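You operate a simulated robot arm through the tools that you are given. There is no shell and no other tool. Be economical: measure what you need, move in short steps, check, and stop when the job is done.

The job below is to be done with a simulated two-armed robot. You get a single attempt, and the scene is never put back.

Task
Pick up the boxed game labelled "Tiles" from the second lowest shelf from the top of the bookcase with one hand, pass it to the other hand and put it on the shelf of the side table.

The check looks at the end state, three seconds after you hand in, the way a careful person would. Anything else that was tipped, shoved, dropped, spilled or broken makes it a failure.

Robot
Two 6-joint arms with two-finger parallel grippers on one trunk, on a base that drives. Base frame: it is fixed to the floor where the robot stands at the start and does not move with it; the origin is under the middle of the robot, x ahead of it, y to its left, z up. Lengths are in mm, angles in rad, forces in N, time in s.
The left shoulder is at the start at [-107, 177, 710], the right one opposite. With the tool pointing down near the work surface each hand reaches from about 340 to 700 mm from the robot's upright axis, wherever it stands, measured 20 degrees to its own side. Places, roughly: shelf of the side table [500, -3100, 200]. Payload 1.57 kg a hand.
Tool frame (each hand has its own): the origin (TCP) lies between the finger pads and is the grasp point; the fingertips stand 30 mm ahead of it; z points along the fingers, y is the line along which they close. Largest opening 80 mm; finger width 17, thickness 12; the body of the gripper, 40 by 82 mm, starts 80 mm behind the TCP.
Orientation is that of the tool frame in the base frame, as a unit quaternion [w, x, y, z]. With the fingers straight down and closing along the base's y, the tool's x points along the base's -x, its y along +y and its z along -z.

Tools
- The arms move only by the tool jog_arm. It takes "left_series", "right_series" or both (then of equal length, played together; a hand with none holds still); each is text: rows parted by semicolons, each of 6 numbers parted by spaces: the shift along the tool's x, y, z in mm, then the turn, a rotation vector about the tool's x, y, z in rad. In form: x y z rx ry rz; .... A call has 1 to 8 rows; each row is the pose to reach, as a shift and turn from the pose commanded when the call began, along the tool's axes at that moment. "left_jaw" and "right_jaw" are, for a hand that has rows, the finger opening in mm, from 0 to 80, set as the call begins (left out, the last holds). Each row takes 0.2 s and may step no farther than 50 mm and 0.15 rad from the row before; otherwise, or with a gripper value out of range, the whole call is refused. A pose out of reach is approached as far as the arm can. The call stops where the force on the tool passes 40 N (or 10 N more than at its start, if that is more) or the arm is blocked; 0.2 s more then pass. Each finger travels about 72 mm/s and halts on what it meets, pressing with about 27 N; the grip force reading is that of the motor and also rises with nothing between the fingers. The clock runs only during rows and for 0.2 s after the last one: add rows that repeat a pose to give the fingers time. It gives the time, the measured TCP pose, the force on the tool (base axes), the opening and the grip force at its end, in the units of the frame above (readings bear some noise), with the torque about the TCP (base axes, N m) and any sound that the robot's microphone picked up, and new pictures: "show" is both (left out), scene, wrist or none (wrist: the cameras of the hands that moved).
- Cameras (640 x 400 px; columns grow to the right, rows downward): "scene" is now at [27.3, -22.3, 1412.3]; the picture's right is [-0.36, -0.93, 0.00], its down [-0.82, 0.32, -0.47] and it looks along [0.44, -0.17, -0.88] (base axes); focal length 255 px, centre (320, 200). "left" rides on the left gripper at [72, 7, -122] in its tool frame; the picture's right is [-0.09, 1.00, 0.00], its down [-0.84, -0.08, -0.54] and it looks along [-0.54, -0.05, 0.84] (tool axes); focal length 238 px, centre (320, 200). "right" rides on the right gripper at [72, -7, -122] in its tool frame; the picture's right is [0.09, 1.00, 0.00], its down [-0.84, 0.08, -0.54] and it looks along [-0.54, 0.05, 0.84] (tool axes); focal length 238 px, centre (320, 200). There is no depth. A picture from a camera that has moved, and an enlarged one, comes with that camera's place and axes in the base frame and with its lens.
- slide_trunk(by): slides the trunk up (or, below 0, down) by that many mm; the arms and the scene camera ride with it, the base frame stays. It gives what a move gives, with no picture.
- drive_base(legs): drives the robot by 1 to 6 legs, each [ahead, left, turn to the left] in mm, mm and rad, along the robot's own axes; the way and the turn of a leg run together, so that a leg with both is an arc; at most 1500 mm and 3.142 rad a leg. The arms and the cameras ride along, it lands a little off, and it stops where it bumps. It gives what a move gives, and a new picture of the scene camera.
- pan_tilt(pan, tilt): turns the head with the scene camera to pan (to the left, within 2.496 rad either way) and tilt (down, from -0.506 to 1.204), counted from straight ahead of the robot. It gives what a move gives, and a new picture of the scene camera.
- enlarge(camera, box): a new picture of the part [left, top, right, bottom] of that camera's present view, enlarged. No time passes.
- hand_in(): hands the job in; it is judged then, once.

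Work in short steps. Places have to be worked out from the pictures, the camera data and where the tool is seen: move nearer, look again, correct. Check each grasp and each placing, and mend what went wrong. You have 120 turns and 260 pictures in all, those below and enlarged ones among them. Open the grippers and draw the arms clear of the work before you hand the job in, unless the task says otherwise; then end with one line.

The tools are called after "Call:" as name(argument=value, ...) on one line, values as JSON. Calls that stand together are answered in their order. jog_arm: Moves the arms, as the interface text tells. Its arguments: {"type":"object","properties":{"left_series":{"type":"string"},"left_jaw":{"type":"number"},"right_series":{"type":"string"},"right_jaw":{"type":"number"},"show":{"type":"string","enum":["both","scene","wrist","none"]}},"required":[]} The other tools are called the same way: slide_trunk (by) slides the trunk up or down; drive_base (legs) drives the base; pan_tilt (pan, tilt) turns the head that bears the scene camera; enlarge (camera, box) takes an enlarged picture of a part of a camera's view; hand_in () hands the job in.

At the start:

```text
clock: 0.0
left_tool_pos: [279.6, 62.0, 678.7]
left_ee_rot: [0.001, 0.0, 1.0, 0.0]
left_contact_force: [0.4, 0.6, -0.2]
left_moment: [0.0, 0.01, -0.01]
left_opening: 79.9
left_finger_force: 0.0
right_tool_pos: [333.4, -244.8, 755.3]
right_ee_rot: [0.0, 0.0, 1.0, 0.0]
right_contact_force: [0.7, 0.2, 0.4]
right_moment: [0.0, -0.01, -0.02]
right_opening: 79.9
right_finger_force: 0.1
trunk travel left (down, up): [-150.0, 178.0]
robot x, y, heading: [-0.4, 0.3, 0.0]
head pan, tilt: [-0.37, 1.079]
```

scene: 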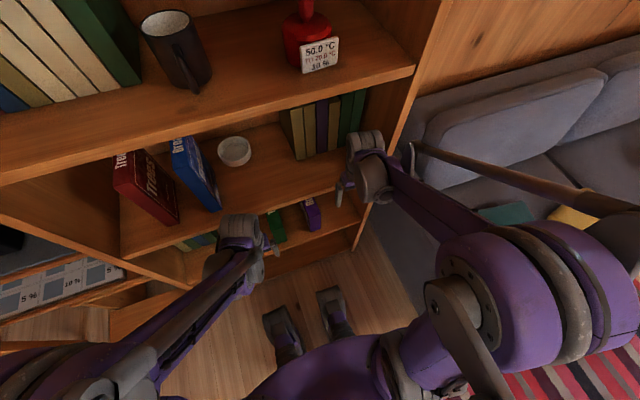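
right: 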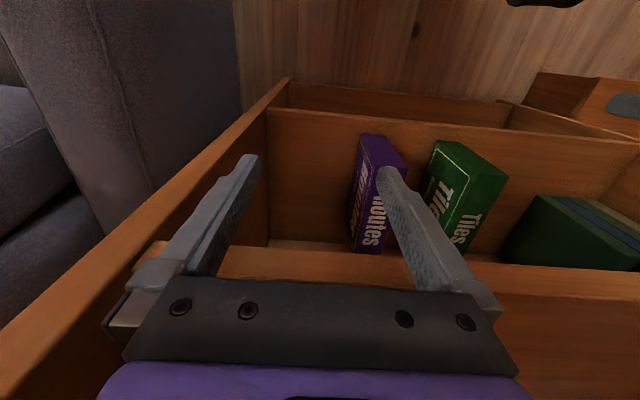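
left: 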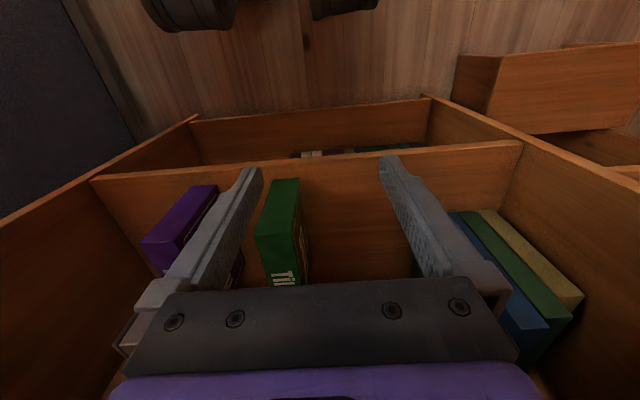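

I'll look ahead with the head and enlarge the area with the green and purple boxes.

Call:
enlarge(camera="scene", box=[100, 120, 420, 320])

Call:
pan_tilt(pan=0.0, tilt=0.6)

```text
2.00 times, centred on (260, 220) of scene
camera zoom: at [27.3, -22.3, 1412.3], right [-0.36, -0.93, 0.0], down [-0.82, 0.32, -0.47], along [0.44, -0.17, -0.88], focal length 511 px, centre (440, 160)
```

zoom: 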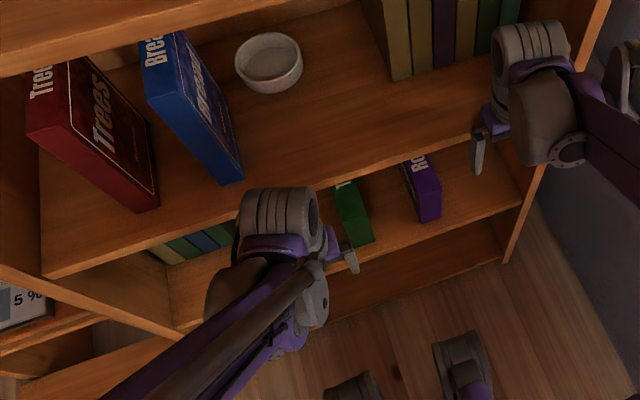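

```text
clock: 0.9
left_tool_pos: [279.2, 61.6, 679.7]
left_ee_rot: [0.0, 0.0, 1.0, 0.0]
left_contact_force: [1.3, -0.3, -0.2]
left_moment: [0.01, 0.02, 0.0]
left_opening: 79.9
left_finger_force: 0.1
right_tool_pos: [334.2, -245.4, 757.3]
right_ee_rot: [0.0, 0.0, 1.0, -0.001]
right_contact_force: [-0.9, -0.4, -0.7]
right_moment: [0.01, 0.06, 0.02]
right_opening: 79.8
right_finger_force: 0.1
trunk travel left (down, up): [-150.0, 178.0]
robot x, y, heading: [1.5, -0.4, 0.003]
head pan, tilt: [0.0, 0.6]
camera scene: at [55.5, 1.0, 1449.6], right [0.0, -1.0, 0.0], down [-0.57, 0.0, -0.82], along [0.82, 0.0, -0.57], focal length 255 px, centre (320, 200)
```

scene: 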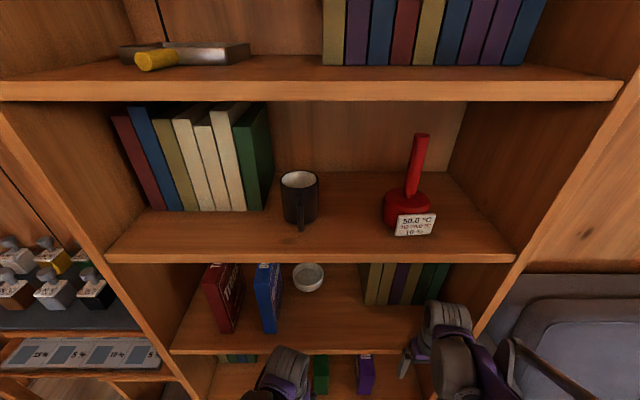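

The green "Tiles" box sits on a low shelf under the red/blue boxes. I'll back away for a clear full view before planning.

Call:
drive_base(legs=[[-500, 0, 0]])

```text
clock: 3.9
left_tool_pos: [-229.7, 62.6, 678.3]
left_ee_rot: [0.0, -0.001, 1.0, 0.0]
left_contact_force: [0.0, 0.5, 0.1]
left_moment: [0.01, -0.02, 0.0]
left_opening: 80.0
left_finger_force: 0.1
right_tool_pos: [-174.5, -245.7, 756.6]
right_ee_rot: [-0.001, -0.001, 1.0, 0.0]
right_contact_force: [-0.8, -0.5, -0.6]
right_moment: [-0.02, -0.01, 0.02]
right_opening: 79.8
right_finger_force: 0.1
trunk travel left (down, up): [-150.0, 178.0]
robot x, y, heading: [-510.1, -0.2, -0.002]
head pan, tilt: [0.0, 0.6]
camera scene: at [-453.4, 0.6, 1449.6], right [0.0, -1.0, 0.0], down [-0.56, 0.0, -0.83], along [0.83, 0.0, -0.56], focal length 255 px, centre (320, 200)
```

scene: 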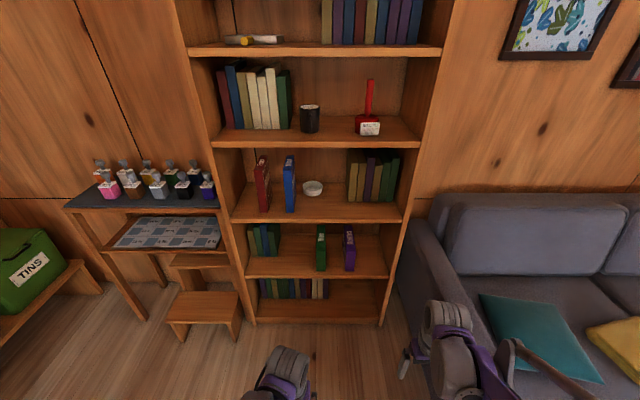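

Call:
enlarge(camera="scene", box=[230, 140, 410, 330])

```text
2.11 times, centred on (320, 235) of scene
camera zoom: at [-453.4, 0.6, 1449.6], right [0.0, -1.0, 0.0], down [-0.56, 0.0, -0.83], along [0.83, 0.0, -0.56], focal length 538 px, centre (320, 126)
```

zoom: 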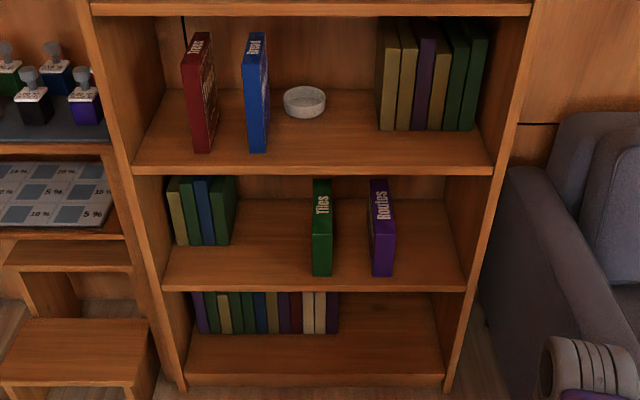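

The Tiles box stands on the second-lowest shelf at roughly x≈385, y≈-5, about 45 mm wide. Now I look toward the side table.

Call:
pan_tilt(pan=-1.25, tilt=0.35)

```text
clock: 5.3
left_tool_pos: [-229.3, 62.9, 679.0]
left_ee_rot: [-0.001, -0.001, 1.0, 0.0]
left_contact_force: [0.5, 0.4, 0.6]
left_moment: [-0.01, 0.0, 0.01]
left_opening: 80.1
left_finger_force: 0.0
right_tool_pos: [-174.6, -244.7, 756.5]
right_ee_rot: [0.0, -0.001, 1.0, 0.0]
right_contact_force: [0.1, -0.3, 0.7]
right_moment: [0.02, -0.03, 0.0]
right_opening: 80.1
right_finger_force: 0.0
trunk travel left (down, up): [-150.0, 178.0]
robot x, y, heading: [-511.1, -1.7, -0.002]
head pan, tilt: [-1.25, 0.351]
camera scene: at [-511.7, -87.8, 1472.4], right [-0.95, -0.32, 0.0], down [-0.11, 0.33, -0.94], along [0.3, -0.89, -0.34], focal length 255 px, centre (320, 200)
```

scene: 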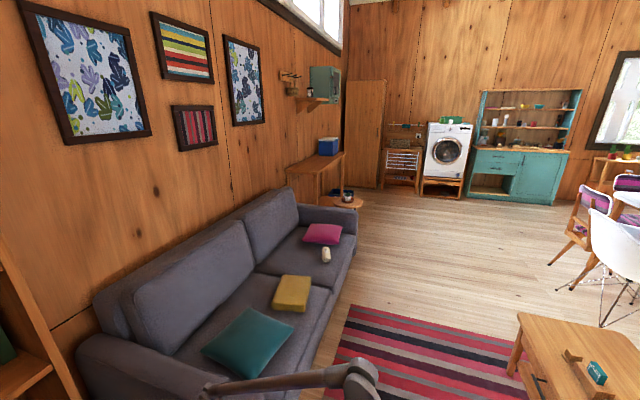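

Call:
enlarge(camera="scene", box=[280, 170, 380, 230])

```text
6.40 times, centred on (330, 200) of scene
camera zoom: at [-511.7, -87.8, 1472.4], right [-0.95, -0.32, 0.0], down [-0.11, 0.33, -0.94], along [0.3, -0.89, -0.34], focal length 1635 px, centre (256, 200)
```

zoom: 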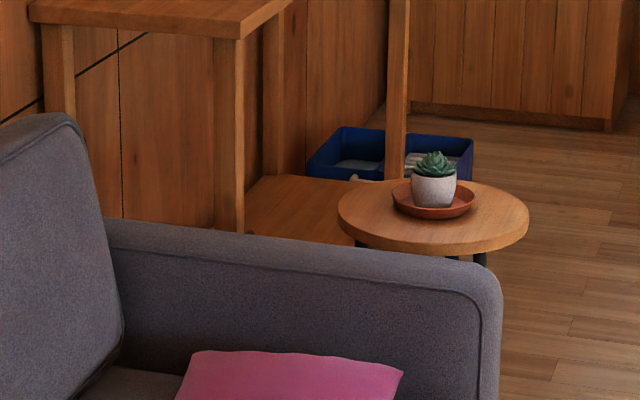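

The console by the far wall, past the sofa, is likely the side table; I'll examine it when I get there. Next I lower the trunk so the arm can reach the low shelf horizontally.

Call:
slide_trunk(by=-150)

Call:
pan_tilt(pan=0.0, tilt=0.7)

Call:
jog_arm(left_series="-25 0 0 0 -0.15 0; -50 0 0 0 -0.3 0; -75 0 0 0 -0.45 0; -100 0 0 0 -0.6 0; -125 0 0 0 -0.75 0; -150 0 0 0 -0.9 0; -175 0 0 0 -1.05 0; -200 0 0 0 -1.2 0", left_jaw=80, show="scene")

```text
clock: 7.1
left_tool_pos: [-228.2, 61.6, 529.8]
left_ee_rot: [0.0, -0.001, 1.0, 0.0]
left_contact_force: [-0.5, -0.1, 0.5]
left_moment: [0.03, -0.02, 0.05]
left_opening: 80.0
left_finger_force: 0.0
right_tool_pos: [-174.8, -245.7, 605.6]
right_ee_rot: [0.001, -0.001, 1.0, 0.0]
right_contact_force: [0.3, 0.1, -0.6]
right_moment: [-0.01, -0.01, 0.0]
right_opening: 80.1
right_finger_force: 0.0
trunk travel left (down, up): [0.0, 328.0]
robot x, y, heading: [-506.3, -3.5, 0.004]
head pan, tilt: [-1.25, 0.351]
```

```text
clock: 8.5
left_tool_pos: [-228.9, 63.0, 529.6]
left_ee_rot: [0.0, -0.001, 1.0, 0.0]
left_contact_force: [0.3, 0.0, 0.7]
left_moment: [-0.03, -0.01, 0.02]
left_opening: 80.2
left_finger_force: 0.0
right_tool_pos: [-174.0, -245.0, 606.2]
right_ee_rot: [0.0, 0.0, 1.0, 0.001]
right_contact_force: [0.4, -0.4, 1.0]
right_moment: [-0.02, -0.03, 0.01]
right_opening: 79.9
right_finger_force: 0.0
trunk travel left (down, up): [0.0, 328.0]
robot x, y, heading: [-508.5, -1.3, 0.0]
head pan, tilt: [0.0, 0.7]
camera scene: at [-414.3, 0.6, 1288.3], right [0.0, -1.0, 0.0], down [-0.64, 0.0, -0.77], along [0.77, 0.0, -0.64], focal length 255 px, centre (320, 200)
```

scene: 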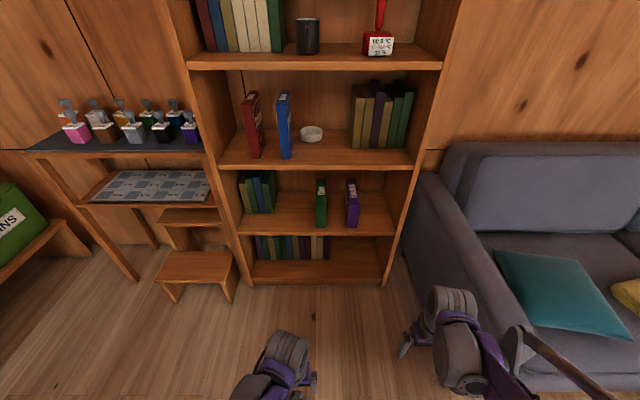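

```text
clock: 10.3
left_tool_pos: [-28.5, 62.0, 531.7]
left_ee_rot: [0.564, -0.001, 0.826, 0.0]
left_contact_force: [-0.4, 0.3, -0.1]
left_moment: [0.02, -0.02, 0.0]
left_opening: 80.1
left_finger_force: 0.1
right_tool_pos: [-173.3, -245.9, 606.2]
right_ee_rot: [0.0, 0.0, 1.0, 0.0]
right_contact_force: [0.9, 0.0, 0.0]
right_moment: [-0.01, -0.03, -0.01]
right_opening: 79.9
right_finger_force: 0.0
trunk travel left (down, up): [0.0, 328.0]
robot x, y, heading: [-511.2, -2.4, 0.001]
head pan, tilt: [0.0, 0.7]
camera scene: at [-414.0, 0.7, 1288.2], right [0.0, -1.0, 0.0], down [-0.64, 0.0, -0.76], along [0.76, 0.0, -0.64], focal length 255 px, centre (320, 200)
```

scene: 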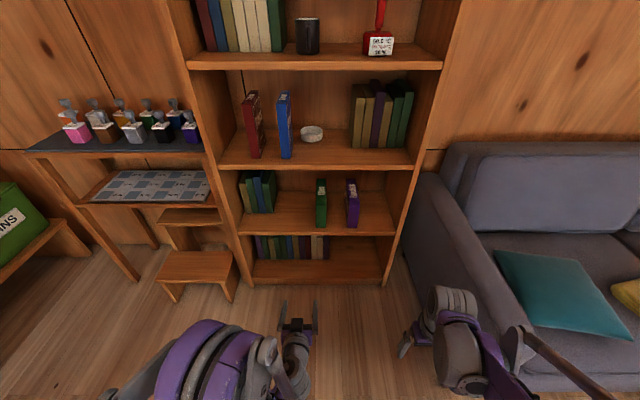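

Rotation works as planned; finish turning to horizontal and take a closer look at the box.

Call:
jog_arm(left_series="0 0 0 0 -0.13 0; 0 0 0 0 -0.26 0; 0 0 0 0 -0.371 0", show="wrist")

Call:
enlarge(camera="scene", box=[270, 140, 390, 240])

```text
clock: 11.1
left_tool_pos: [20.4, 49.4, 565.9]
left_ee_rot: [0.708, 0.0, 0.707, -0.001]
left_contact_force: [-0.2, -0.2, 0.9]
left_moment: [-0.02, -0.01, -0.01]
left_opening: 80.1
left_finger_force: 0.1
left hand out of reach, approached as far as the arm can: row 1, 2, 3
right_tool_pos: [-173.8, -245.6, 606.1]
right_ee_rot: [0.0, -0.001, 1.0, 0.0]
right_contact_force: [-0.2, 0.6, -0.3]
right_moment: [0.0, -0.01, 0.02]
right_opening: 79.9
right_finger_force: 0.0
trunk travel left (down, up): [0.0, 328.0]
robot x, y, heading: [-511.1, 1.2, -0.003]
head pan, tilt: [0.0, 0.7]
camera left: at [-102.6, 55.2, 493.0], right [0.0, 1.0, 0.09], down [-0.54, -0.08, 0.84], along [0.84, -0.05, 0.54], focal length 238 px, centre (320, 200)
```

left: 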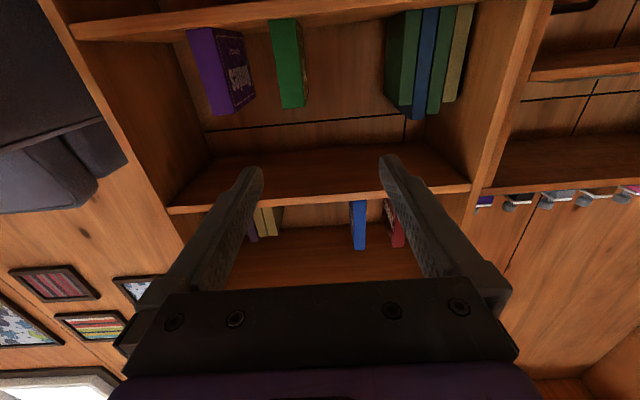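

```text
4.00 times, centred on (330, 190) of scene
camera zoom: at [-414.1, 0.6, 1288.3], right [0.0, -1.0, 0.0], down [-0.64, 0.0, -0.76], along [0.76, 0.0, -0.64], focal length 1022 px, centre (280, 240)
```

zoom: 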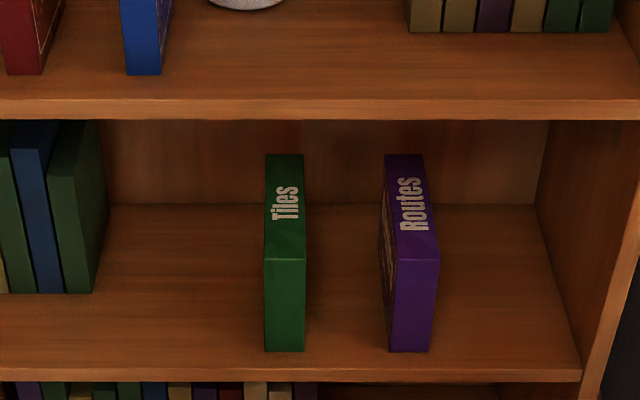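

The label is on the box's top face; I make the box x 387–570, y −26…+18, z 450–590. The arm was too folded there, so I extend it forward and set the grip height of about 500.

Call:
jog_arm(left_series="10 0 30 0 0 0; 20 0 60 0 0 0; 30 0 90 0 0 0; 30 0 90 0 0 0", show="scene")

```text
clock: 12.1
left_tool_pos: [109.1, 47.9, 534.8]
left_ee_rot: [0.707, -0.001, 0.707, 0.0]
left_contact_force: [-0.7, -0.4, 0.3]
left_moment: [0.0, -0.02, 0.02]
left_opening: 79.9
left_finger_force: 0.0
right_tool_pos: [-174.9, -246.6, 606.1]
right_ee_rot: [0.001, 0.0, 1.0, 0.0]
right_contact_force: [0.2, -0.5, 0.7]
right_moment: [0.01, 0.0, 0.02]
right_opening: 79.9
right_finger_force: 0.1
trunk travel left (down, up): [0.0, 328.0]
robot x, y, heading: [-508.6, 0.5, 0.003]
head pan, tilt: [0.0, 0.7]
camera scene: at [-414.4, 0.7, 1288.3], right [0.0, -1.0, 0.0], down [-0.64, 0.0, -0.76], along [0.76, 0.0, -0.64], focal length 255 px, centre (320, 200)
```

scene: 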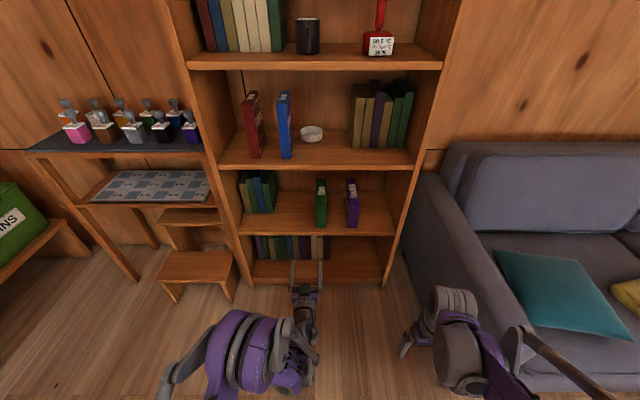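

Now shift down 35 mm and right 52 mm with the arm, to line up with the box centre.

Call:
jog_arm(left_series="17 -26 0 0 0 0; 35 -52 0 0 0 0; 35 -52 0 0 0 0", show="none")

Call:
drive_base(legs=[[220, 0, 0]])

```text
clock: 12.9
left_tool_pos: [109.5, -3.7, 499.3]
left_ee_rot: [0.707, -0.001, 0.707, 0.001]
left_contact_force: [-0.7, -0.2, -0.1]
left_moment: [-0.01, 0.0, -0.01]
left_opening: 79.8
left_finger_force: 0.1
right_tool_pos: [-173.7, -245.2, 607.5]
right_ee_rot: [-0.001, -0.001, 1.0, 0.001]
right_contact_force: [0.1, 0.7, 0.4]
right_moment: [0.0, 0.02, -0.03]
right_opening: 80.0
right_finger_force: 0.1
trunk travel left (down, up): [0.0, 328.0]
robot x, y, heading: [-510.5, -2.8, 0.002]
head pan, tilt: [0.0, 0.7]
```

```text
clock: 14.6
left_tool_pos: [331.2, -2.4, 500.8]
left_ee_rot: [0.708, -0.002, 0.707, 0.001]
left_contact_force: [0.8, 0.4, 0.0]
left_moment: [-0.02, 0.0, -0.01]
left_opening: 79.7
left_finger_force: 0.0
right_tool_pos: [48.5, -243.9, 606.2]
right_ee_rot: [0.0, -0.001, 1.0, 0.0]
right_contact_force: [-0.9, 0.0, 0.7]
right_moment: [0.01, 0.03, 0.01]
right_opening: 80.0
right_finger_force: 0.0
trunk travel left (down, up): [0.0, 328.0]
robot x, y, heading: [-286.6, -1.2, 0.001]
head pan, tilt: [0.0, 0.7]
camera scene: at [-191.5, 1.4, 1288.2], right [0.0, -1.0, 0.0], down [-0.64, 0.0, -0.76], along [0.76, 0.0, -0.64], focal length 255 px, centre (320, 200)
```

scene: 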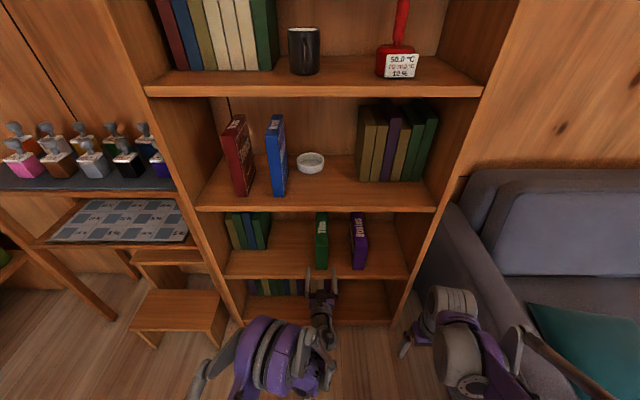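

Call:
enlarge(camera="scene", box=[270, 200, 390, 320])

Call:
enlarge(camera="left", box=[0, 0, 640, 400])

```text
3.33 times, centred on (330, 260) of scene
camera zoom: at [-191.5, 1.4, 1288.2], right [0.0, -1.0, 0.0], down [-0.64, 0.0, -0.76], along [0.76, 0.0, -0.64], focal length 851 px, centre (287, 0)
```

zoom: 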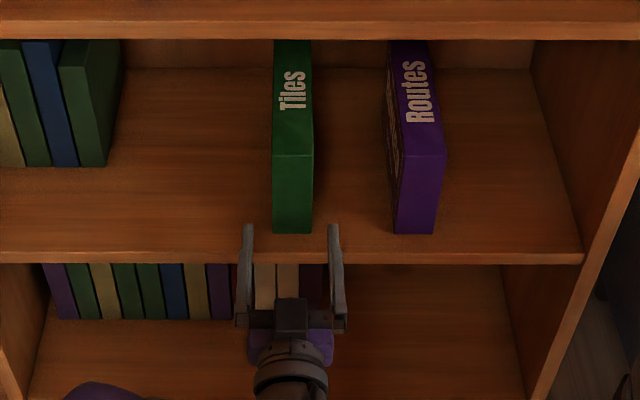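

```text
1.00 times, centred on (320, 200) of left (not enlarged: the box is as wide or as high as the picture)
camera zoom: at [209.7, 4.7, 428.6], right [0.0, 1.0, 0.09], down [-0.54, -0.08, 0.84], along [0.84, -0.05, 0.54], focal length 238 px, centre (320, 200)
```

zoom: 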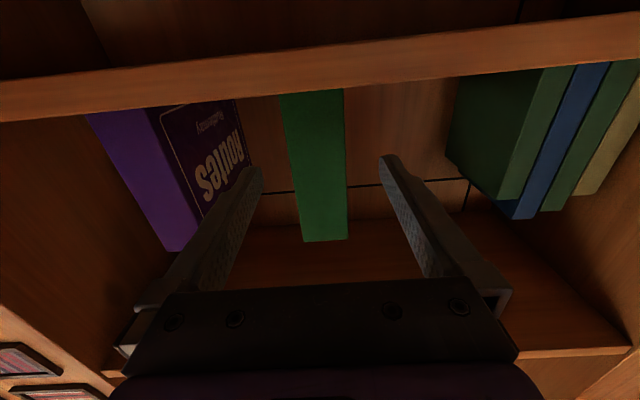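

Fingers are well centred, but the wrist camera hangs below shelf height; I'll pitch the hand 0.25 rad down and raise it slightly for clearance, shifting 3 mm right.

Call:
jog_arm(left_series="-8 -3 0 0 0.125 0; -15 -3 0 0 0.25 0; -15 -3 0 0 0.25 0", show="none")

Call:
drive_base(legs=[[70, 0, 0]])

Call:
enlarge(camera="scene", box=[270, 220, 390, 340])

```text
clock: 15.4
left_tool_pos: [333.5, -5.3, 515.8]
left_ee_rot: [0.614, -0.001, 0.79, 0.0]
left_contact_force: [-0.5, -0.6, -0.1]
left_moment: [0.01, 0.05, -0.01]
left_opening: 79.9
left_finger_force: 0.1
right_tool_pos: [49.9, -244.4, 607.6]
right_ee_rot: [0.0, -0.002, 1.0, 0.0]
right_contact_force: [-0.5, 0.2, -0.4]
right_moment: [0.0, 0.0, 0.02]
right_opening: 80.1
right_finger_force: 0.0
trunk travel left (down, up): [0.0, 328.0]
robot x, y, heading: [-286.8, 0.5, -0.002]
head pan, tilt: [0.0, 0.7]
```

```text
clock: 16.4
left_tool_pos: [401.9, -4.4, 515.1]
left_ee_rot: [0.614, -0.002, 0.79, 0.001]
left_contact_force: [0.0, -0.2, 0.4]
left_moment: [-0.04, 0.0, -0.02]
left_opening: 80.2
left_finger_force: 0.1
right_tool_pos: [118.3, -243.8, 606.1]
right_ee_rot: [-0.001, -0.001, 1.0, 0.0]
right_contact_force: [0.5, 0.3, 0.0]
right_moment: [0.01, 0.01, -0.01]
right_opening: 80.1
right_finger_force: 0.1
trunk travel left (down, up): [0.0, 328.0]
robot x, y, heading: [-218.5, 0.5, 0.002]
head pan, tilt: [0.0, 0.7]
camera scene: at [-122.0, 1.7, 1288.2], right [0.0, -1.0, 0.0], down [-0.64, 0.0, -0.76], along [0.76, 0.0, -0.64], focal length 255 px, centre (320, 200)
```

scene: 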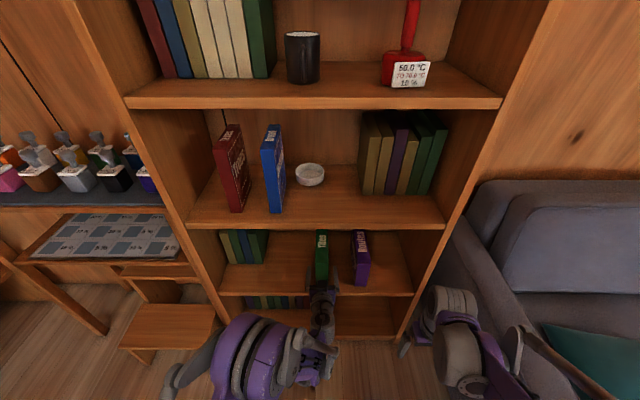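

```text
3.33 times, centred on (330, 280) of scene
camera zoom: at [-122.0, 1.7, 1288.2], right [0.0, -1.0, 0.0], down [-0.64, 0.0, -0.76], along [0.76, 0.0, -0.64], focal length 851 px, centre (287, -67)
```

zoom: 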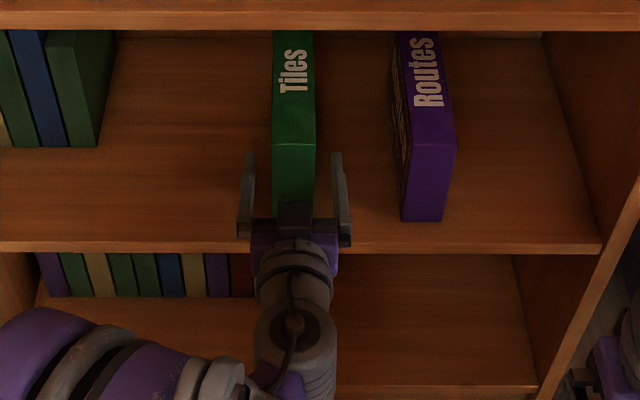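

Fingers straddle the box cleanly; 40 mm further ahead.

Call:
drive_base(legs=[[40, 0, 0]])

Call:
enlarge(camera="left", box=[0, 0, 640, 400])

```text
clock: 17.3
left_tool_pos: [441.8, -4.3, 515.6]
left_ee_rot: [0.613, -0.002, 0.79, 0.001]
left_contact_force: [-1.5, 0.2, -0.2]
left_moment: [0.01, 0.03, 0.01]
left_opening: 79.7
left_finger_force: 0.1
right_tool_pos: [159.3, -243.3, 606.5]
right_ee_rot: [0.001, -0.002, 1.0, 0.0]
right_contact_force: [0.4, 1.1, 0.5]
right_moment: [0.0, 0.05, 0.01]
right_opening: 80.2
right_finger_force: 0.0
trunk travel left (down, up): [0.0, 328.0]
robot x, y, heading: [-173.0, 0.4, 0.005]
head pan, tilt: [0.0, 0.7]
camera scene: at [-82.3, 1.9, 1288.2], right [0.0, -1.0, 0.0], down [-0.64, 0.0, -0.76], along [0.76, 0.0, -0.64], focal length 255 px, centre (320, 200)
```

scene: 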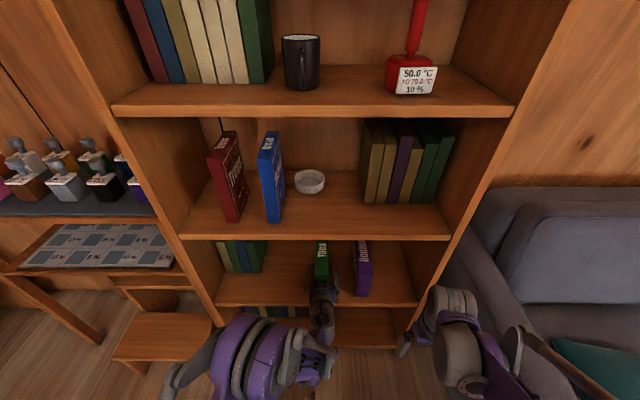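

```text
1.00 times, centred on (320, 200) of left (not enlarged: the box is as wide or as high as the picture)
camera zoom: at [304.6, 2.1, 475.5], right [0.02, 1.0, 0.09], down [-0.32, -0.08, 0.94], along [0.95, -0.05, 0.32], focal length 238 px, centre (320, 200)
```

zoom: 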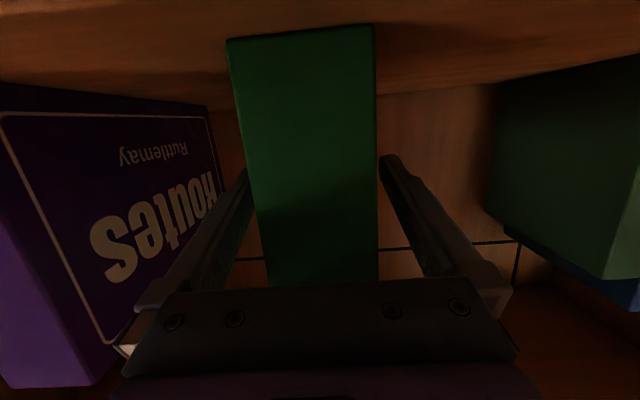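

Box is between the fingers, with room. Close the left jaw.

Call:
jog_arm(left_series="0 0 0 0 0 0; 0 0 0 0 0 0; 0 0 0 0 0 0; 0 0 0 0 0 0; 0 0 0 0 0 0", left_jaw=15, show="wrist")

```text
clock: 18.5
left_tool_pos: [440.7, -4.1, 515.6]
left_ee_rot: [0.614, -0.001, 0.79, 0.0]
left_contact_force: [0.2, 0.2, -0.3]
left_moment: [-0.02, 0.02, -0.09]
left_opening: 44.5
left_finger_force: 26.7
right_tool_pos: [157.6, -243.1, 607.1]
right_ee_rot: [0.0, -0.002, 1.0, 0.0]
right_contact_force: [-0.3, 0.5, -0.3]
right_moment: [0.01, 0.03, 0.0]
right_opening: 79.8
right_finger_force: 0.1
trunk travel left (down, up): [0.0, 328.0]
robot x, y, heading: [-178.3, 0.2, 0.003]
head pan, tilt: [0.0, 0.7]
camera left: at [304.5, 2.1, 475.7], right [0.02, 1.0, 0.09], down [-0.32, -0.08, 0.94], along [0.95, -0.05, 0.32], focal length 238 px, centre (320, 200)
```

left: 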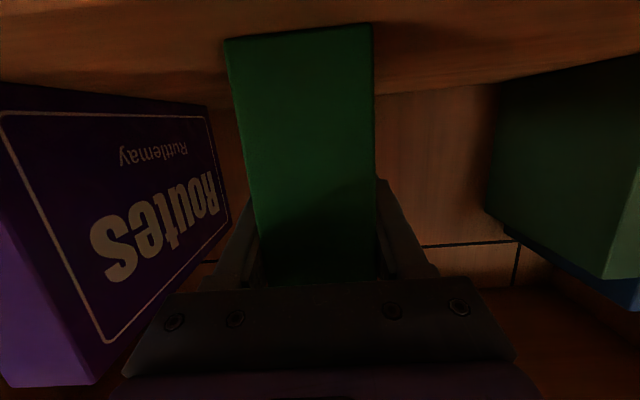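

Gripped at 44.5 mm. Lift with the trunk, then check for droop.

Call:
slide_trunk(by=40)

Call:
enlarge(camera="left", box=[0, 0, 640, 400])

Call:
enlarge(camera="scene", box=[260, 220, 400, 320])

```text
clock: 19.3
left_tool_pos: [441.6, -4.9, 554.9]
left_ee_rot: [0.613, -0.002, 0.79, 0.001]
left_contact_force: [-0.5, 0.5, -3.3]
left_moment: [0.01, 0.15, -0.01]
left_opening: 44.8
left_finger_force: 27.1
right_tool_pos: [158.8, -243.4, 646.4]
right_ee_rot: [-0.001, -0.002, 1.0, -0.001]
right_contact_force: [0.3, 0.1, -0.1]
right_moment: [0.03, 0.04, -0.02]
right_opening: 79.9
right_finger_force: 0.1
trunk travel left (down, up): [-40.0, 288.0]
robot x, y, heading: [-178.1, -1.0, 0.005]
head pan, tilt: [0.0, 0.7]
```

```text
1.00 times, centred on (320, 200) of left (not enlarged: the box is as wide or as high as the picture)
camera zoom: at [304.7, 2.1, 515.4], right [0.02, 1.0, 0.09], down [-0.32, -0.08, 0.94], along [0.95, -0.05, 0.32], focal length 238 px, centre (320, 200)
```

zoom: 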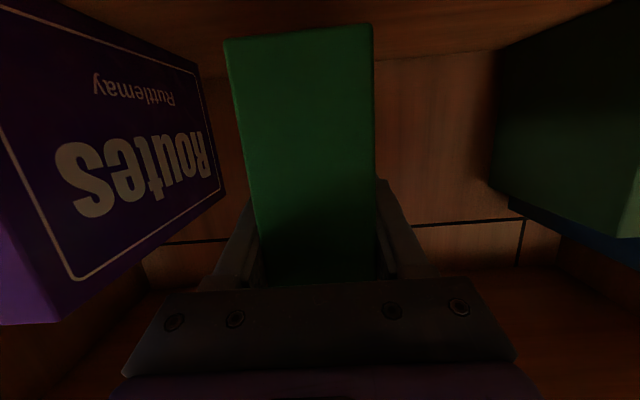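

```text
4.00 times, centred on (330, 270) of scene
camera zoom: at [-89.8, 1.8, 1321.5], right [0.0, -1.0, 0.0], down [-0.64, 0.0, -0.76], along [0.76, 0.0, -0.64], focal length 1022 px, centre (280, -80)
```

zoom: 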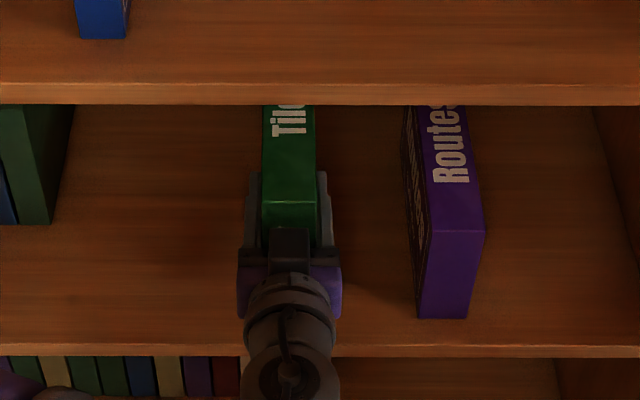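

Held firmly at about 0.33 kg with no rotation. Back straight out of the shelf.

Call:
drive_base(legs=[[-450, 0, 0]])

```text
clock: 22.1
left_tool_pos: [-18.8, -5.7, 554.8]
left_ee_rot: [0.613, -0.001, 0.79, 0.0]
left_contact_force: [-0.4, 0.4, -3.1]
left_moment: [-0.01, 0.15, 0.02]
left_opening: 44.7
left_finger_force: 26.7
right_tool_pos: [-301.8, -245.7, 646.2]
right_ee_rot: [0.0, -0.003, 1.0, 0.0]
right_contact_force: [0.5, 0.5, 0.9]
right_moment: [-0.03, 0.02, 0.01]
right_opening: 79.8
right_finger_force: 0.1
trunk travel left (down, up): [-40.0, 288.0]
robot x, y, heading: [-640.0, -1.5, 0.006]
head pan, tilt: [0.0, 0.7]
camera scene: at [-550.3, -0.2, 1321.6], right [0.01, -1.0, 0.0], down [-0.64, 0.0, -0.77], along [0.76, 0.0, -0.64], focal length 255 px, centre (320, 200)
```

scene: 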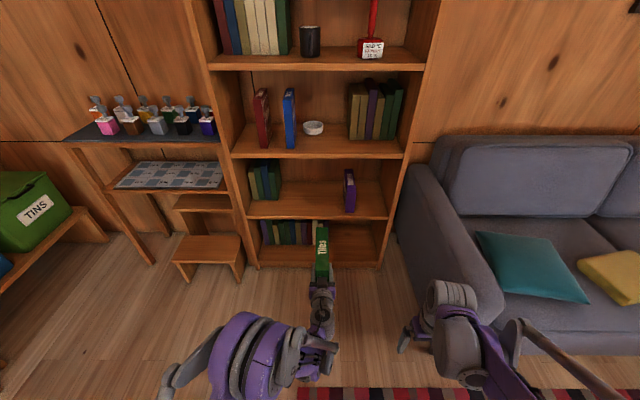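

The box is clear of the bookcase. For the hand-over I pull the left hand back 50 mm and bring the right hand up and forward, pitched about 52° down, still off to the right side.

Call:
jog_arm(left_series="3 0 -12 0 0 0; 6 0 -24 0 0 0; 9 0 -36 0 0 0; 12.4 0 -48.4 0 0 0; 12.4 0 -48.4 0 0 0; 12.4 0 -48.4 0 0 0; 12.4 0 -48.4 0 0 0; 12.4 0 -48.4 0 0 0", right_series="-37 0 -12 0 -0.084 0; -74 0 -24 0 -0.168 0; -111 0 -36 0 -0.252 0; -148 0 -48 0 -0.336 0; -185 0 -60 0 -0.42 0; -222 0 -72 0 -0.504 0; -260 0 -80 0 -0.588 0; -299 0 -80 0 -0.671 0", right_jaw=80)

```text
clock: 23.9
left_tool_pos: [-69.0, -4.8, 555.2]
left_ee_rot: [0.613, -0.003, 0.79, 0.002]
left_contact_force: [0.3, -0.3, -3.4]
left_moment: [-0.02, 0.13, 0.01]
left_opening: 45.0
left_finger_force: 26.9
right_tool_pos: [-1.1, -244.0, 725.3]
right_ee_rot: [0.33, -0.001, 0.944, 0.0]
right_contact_force: [-0.6, -0.2, -0.1]
right_moment: [-0.05, 0.02, -0.01]
right_opening: 80.0
right_finger_force: 0.0
trunk travel left (down, up): [-40.0, 288.0]
robot x, y, heading: [-634.8, -2.3, 0.007]
head pan, tilt: [0.0, 0.7]
camera scene: at [-549.5, -0.2, 1321.6], right [0.01, -1.0, 0.0], down [-0.64, 0.0, -0.76], along [0.76, 0.0, -0.64], focal length 255 px, centre (320, 200)
camera right: at [-133.6, -250.5, 776.0], right [-0.08, 1.0, -0.06], down [0.32, 0.08, 0.94], along [0.95, 0.05, -0.32], focal length 238 px, centre (320, 200)
camera left: at [-204.9, 0.7, 515.6], right [0.02, 1.0, 0.09], down [-0.32, -0.08, 0.94], along [0.95, -0.04, 0.32], focal length 238 px, centre (320, 200)
```

scene: 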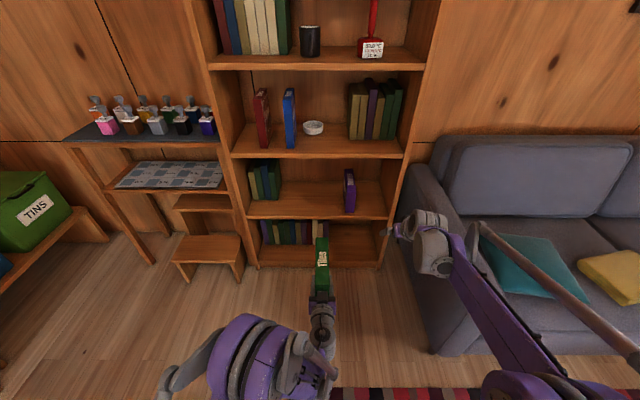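
right: 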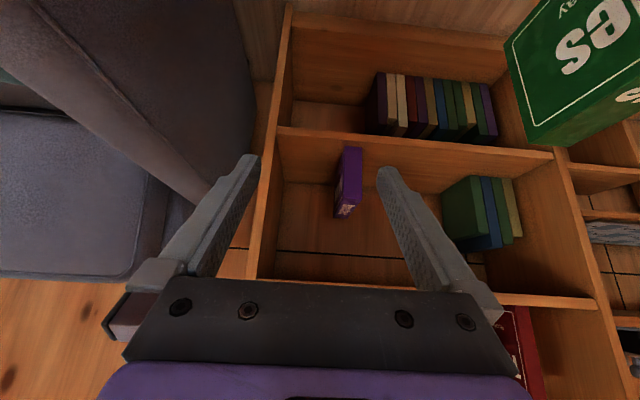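
left: 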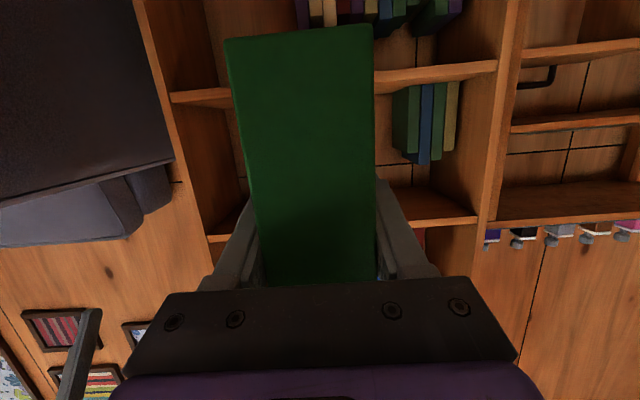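

The right hand is above the box's height with clearance; slide it left over the box.

Call:
jog_arm(right_series="0 48 0 0 0 0; 0 96 0 0 0 0; 0 144 0 0 0 0; 0 192 0 0 0 0; 0 239 0 0 0 0; 0 239 0 0 0 0")

```text
clock: 25.3
left_tool_pos: [-68.7, -7.0, 555.0]
left_ee_rot: [0.613, -0.002, 0.79, 0.001]
left_contact_force: [-0.4, -0.6, -3.8]
left_moment: [-0.01, 0.12, 0.0]
left_opening: 44.9
left_finger_force: 27.8
right_tool_pos: [-5.6, -4.3, 725.6]
right_ee_rot: [0.329, -0.002, 0.944, 0.0]
right_contact_force: [0.3, 0.1, 0.0]
right_moment: [-0.02, 0.01, -0.01]
right_opening: 80.3
right_finger_force: 0.1
trunk travel left (down, up): [-40.0, 288.0]
robot x, y, heading: [-639.4, 1.6, 0.007]
head pan, tilt: [0.0, 0.7]
camera scene: at [-550.0, -0.2, 1321.6], right [0.01, -1.0, 0.0], down [-0.64, 0.0, -0.76], along [0.76, 0.0, -0.64], focal length 255 px, centre (320, 200)
camera right: at [-137.6, -11.7, 776.1], right [-0.08, 1.0, -0.06], down [0.32, 0.08, 0.94], along [0.94, 0.05, -0.32], focal length 238 px, centre (320, 200)
```

scene: 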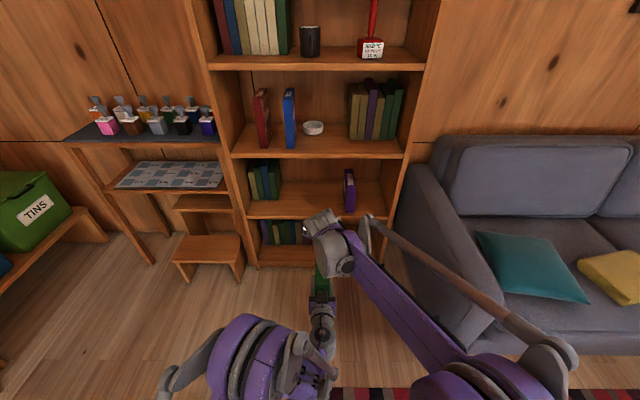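
right: 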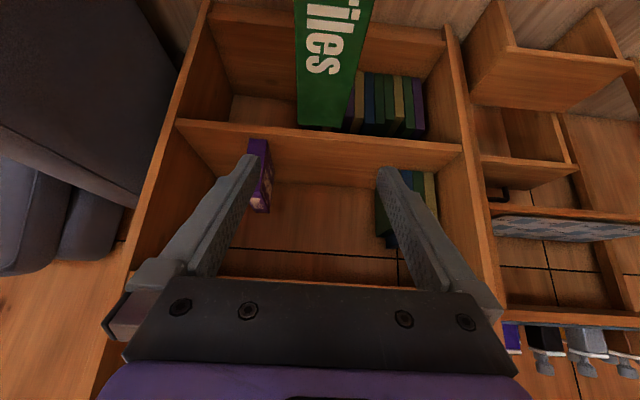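

Projection confirms the box top is at about z 632 and lateral alignment is good. Descend vertically 135 mm so the fingers straddle the far upper part.

Call:
jog_arm(right_series="21 -1 26 0 0 0; 42 -2 53 0 0 0; 63 -2 79 0 0 0; 84 -2 105.6 0 0 0; 84 -2 105.6 0 0 0")

```text
clock: 26.5
left_tool_pos: [-68.1, -5.9, 555.5]
left_ee_rot: [0.614, -0.003, 0.79, 0.002]
left_contact_force: [0.0, -1.3, -3.8]
left_moment: [-0.02, 0.13, 0.0]
left_opening: 45.0
left_finger_force: 26.8
right_tool_pos: [-2.5, -6.5, 589.8]
right_ee_rot: [0.329, -0.002, 0.944, 0.0]
right_contact_force: [-0.9, 0.5, 0.6]
right_moment: [-0.01, -0.01, -0.02]
right_opening: 80.2
right_finger_force: 0.0
trunk travel left (down, up): [-40.0, 288.0]
robot x, y, heading: [-638.4, 0.6, 0.004]
head pan, tilt: [0.0, 0.7]
camera scene: at [-550.1, -0.2, 1321.6], right [0.01, -1.0, 0.0], down [-0.64, 0.0, -0.76], along [0.76, 0.0, -0.64], focal length 255 px, centre (320, 200)
camera right: at [-136.5, -13.4, 640.2], right [-0.08, 1.0, -0.06], down [0.32, 0.08, 0.94], along [0.94, 0.05, -0.32], focal length 238 px, centre (320, 200)
```

scene: 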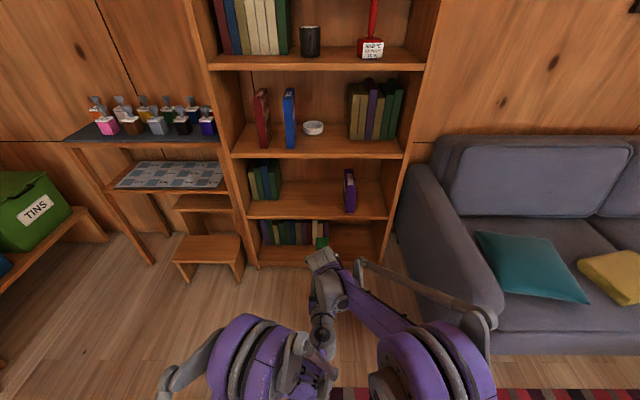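
right: 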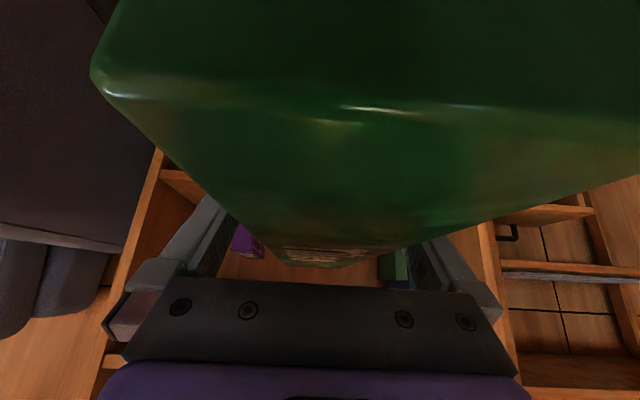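

No contact so far, and the box lies between the right fingers. Close the right jaw.

Call:
jog_arm(right_series="0 0 0 0 0 0; 0 0 0 0 0 0; 0 0 0 0 0 0; 0 0 0 0 0 0; 0 0 0 0 0 0", right_jaw=15, show="wrist")

```text
clock: 27.7
left_tool_pos: [-68.8, -5.9, 554.9]
left_ee_rot: [0.614, -0.001, 0.79, 0.0]
left_contact_force: [-1.7, -5.7, 1.4]
left_moment: [0.58, -0.05, 0.1]
left_opening: 45.0
left_finger_force: 27.1
right_tool_pos: [-4.0, -6.1, 590.5]
right_ee_rot: [0.329, -0.002, 0.944, 0.001]
right_contact_force: [2.8, 6.0, -1.7]
right_moment: [-0.38, -0.19, -0.5]
right_opening: 44.6
right_finger_force: 26.6
trunk travel left (down, up): [-40.0, 288.0]
robot x, y, heading: [-638.4, -1.9, 0.002]
head pan, tilt: [0.0, 0.7]
camera right: at [-136.5, -13.1, 640.5], right [-0.08, 1.0, -0.06], down [0.32, 0.08, 0.94], along [0.94, 0.06, -0.32], focal length 238 px, centre (320, 200)
```

right: 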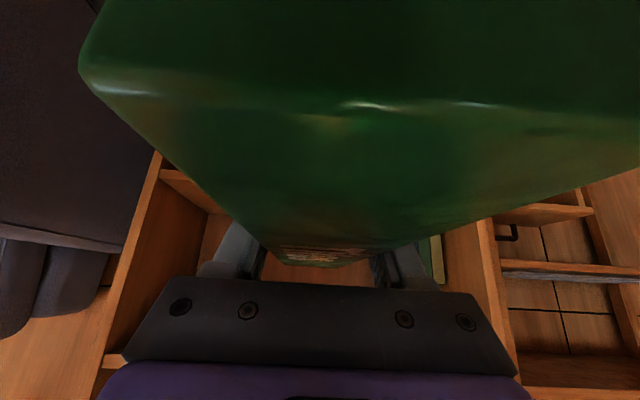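

Both hands grip. Now open the left jaw while it holds still.

Call:
jog_arm(left_series="0 0 0 0 0 0; 0 0 0 0 0 0; 0 0 0 0 0 0; 0 0 0 0 0 0", left_jaw=80, show="wrist")

```text
clock: 28.7
left_tool_pos: [-68.8, -5.3, 554.8]
left_ee_rot: [0.614, -0.002, 0.789, 0.001]
left_contact_force: [-0.5, -0.2, 0.2]
left_moment: [0.02, -0.04, 0.03]
left_opening: 80.1
left_finger_force: 0.1
right_tool_pos: [-3.7, -6.0, 590.2]
right_ee_rot: [0.329, -0.003, 0.944, 0.001]
right_contact_force: [0.5, -0.2, 0.7]
right_moment: [0.01, -0.08, -0.01]
right_opening: 44.9
right_finger_force: 26.7
trunk travel left (down, up): [-40.0, 288.0]
robot x, y, heading: [-638.1, -0.1, 0.002]
head pan, tilt: [0.0, 0.7]
camera left: at [-205.1, 0.7, 515.7], right [0.02, 1.0, 0.09], down [-0.32, -0.08, 0.94], along [0.95, -0.04, 0.32], focal length 238 px, centre (320, 200)
```

left: 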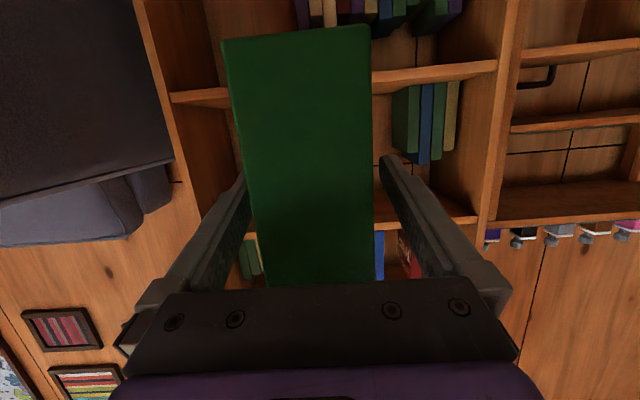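

The right hand holds it alone. Separate: left back 50 mm, right forward 60 mm, then left down and aside.

Call:
jog_arm(left_series="4 0 -16 0 0 0; 8 0 -32 0 0 0; 12.4 0 -48.4 0 0 0; 12.4 0 -48.4 0 0 0", right_series="-16 0 12 0 0 0; -32 0 25 0 0 0; -47 0 37 0 0 0; -47 0 37 0 0 0")

```text
clock: 29.7
left_tool_pos: [-118.1, -6.0, 555.2]
left_ee_rot: [0.614, -0.001, 0.79, 0.0]
left_contact_force: [-0.2, 0.0, -0.7]
left_moment: [-0.02, 0.01, 0.01]
left_opening: 80.0
left_finger_force: 0.0
right_tool_pos: [54.4, -6.2, 591.0]
right_ee_rot: [0.329, -0.003, 0.944, 0.001]
right_contact_force: [-0.3, -0.1, 0.3]
right_moment: [0.01, -0.1, 0.03]
right_opening: 44.8
right_finger_force: 27.1
trunk travel left (down, up): [-40.0, 288.0]
robot x, y, heading: [-636.6, -2.7, 0.005]
head pan, tilt: [0.0, 0.7]
camera scene: at [-550.0, -0.2, 1321.6], right [0.01, -1.0, 0.0], down [-0.64, 0.0, -0.76], along [0.76, 0.0, -0.64], focal length 255 px, centre (320, 200)
camera right: at [-77.9, -14.1, 641.9], right [-0.08, 1.0, -0.06], down [0.32, 0.08, 0.94], along [0.94, 0.05, -0.32], focal length 238 px, centre (320, 200)
camera left: at [-254.8, 0.0, 515.2], right [0.02, 1.0, 0.09], down [-0.32, -0.08, 0.94], along [0.95, -0.04, 0.32], focal length 238 px, centre (320, 200)
```

scene: 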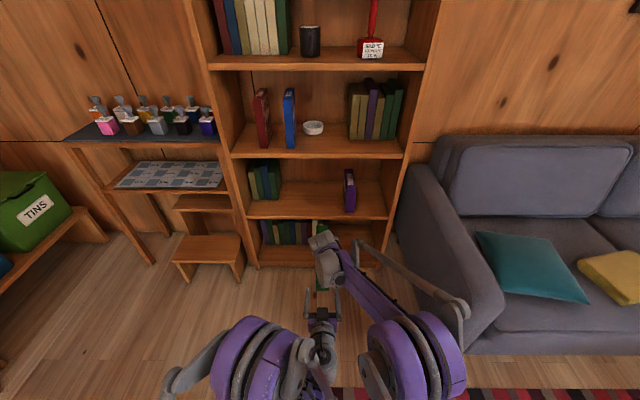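
right: 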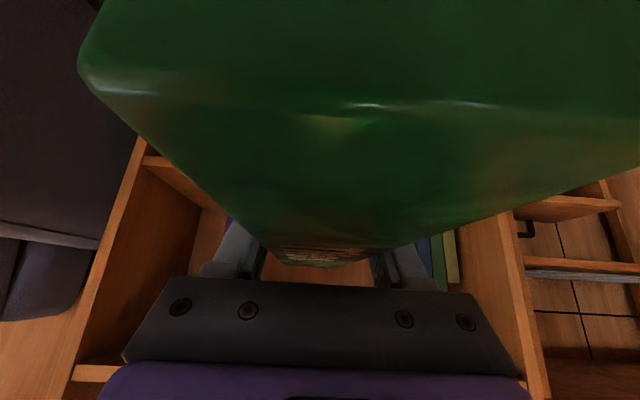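
left: 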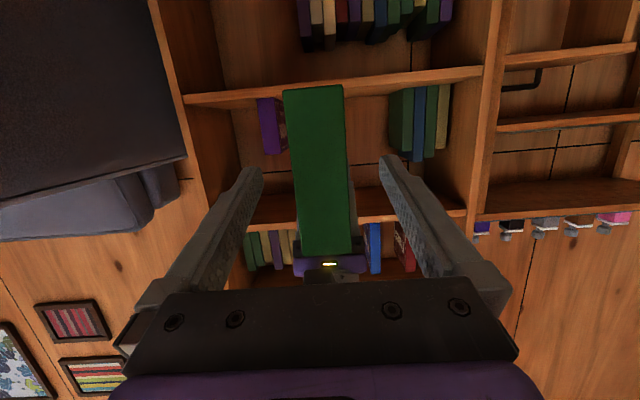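

Clear of each other. Swing the left hand out to the left and back to pointing down.

Call:
jog_arm(left_series="0 45 0 0 0 0; 0 90 0 0 0 0; 0 135 0 0 0.15 0; 0 170 0 0 0.3 0; 0 170 0 0 0.45 0; 0 170 0 0 0.6 0; 0 170 0 0 0.75 0; 0 170 0 0 0.9 0", show="scene")

```text
clock: 31.5
left_tool_pos: [-119.4, 164.4, 554.1]
left_ee_rot: [0.207, -0.003, 0.978, -0.001]
left_contact_force: [0.0, -0.4, 0.0]
left_moment: [0.0, 0.01, -0.03]
left_opening: 79.8
left_finger_force: 0.2
right_tool_pos: [54.4, -6.9, 591.1]
right_ee_rot: [0.328, -0.002, 0.945, 0.001]
right_contact_force: [0.5, -0.1, -0.3]
right_moment: [-0.03, -0.04, 0.0]
right_opening: 44.7
right_finger_force: 27.0
trunk travel left (down, up): [-40.0, 288.0]
robot x, y, heading: [-632.7, 3.4, 0.0]
head pan, tilt: [0.0, 0.7]
camera scene: at [-549.7, -0.2, 1321.6], right [0.01, -1.0, 0.0], down [-0.64, 0.0, -0.76], along [0.76, 0.0, -0.64], focal length 255 px, centre (320, 200)
```

scene: 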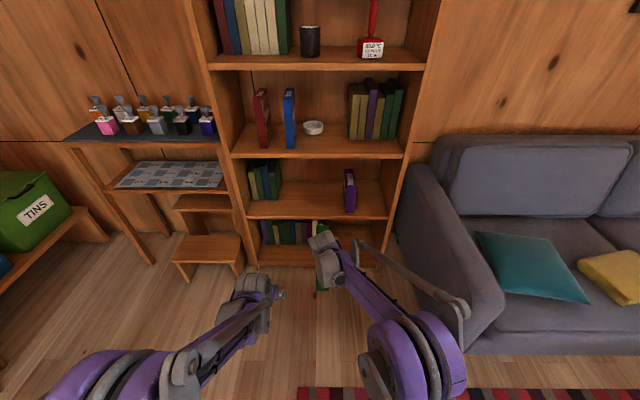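

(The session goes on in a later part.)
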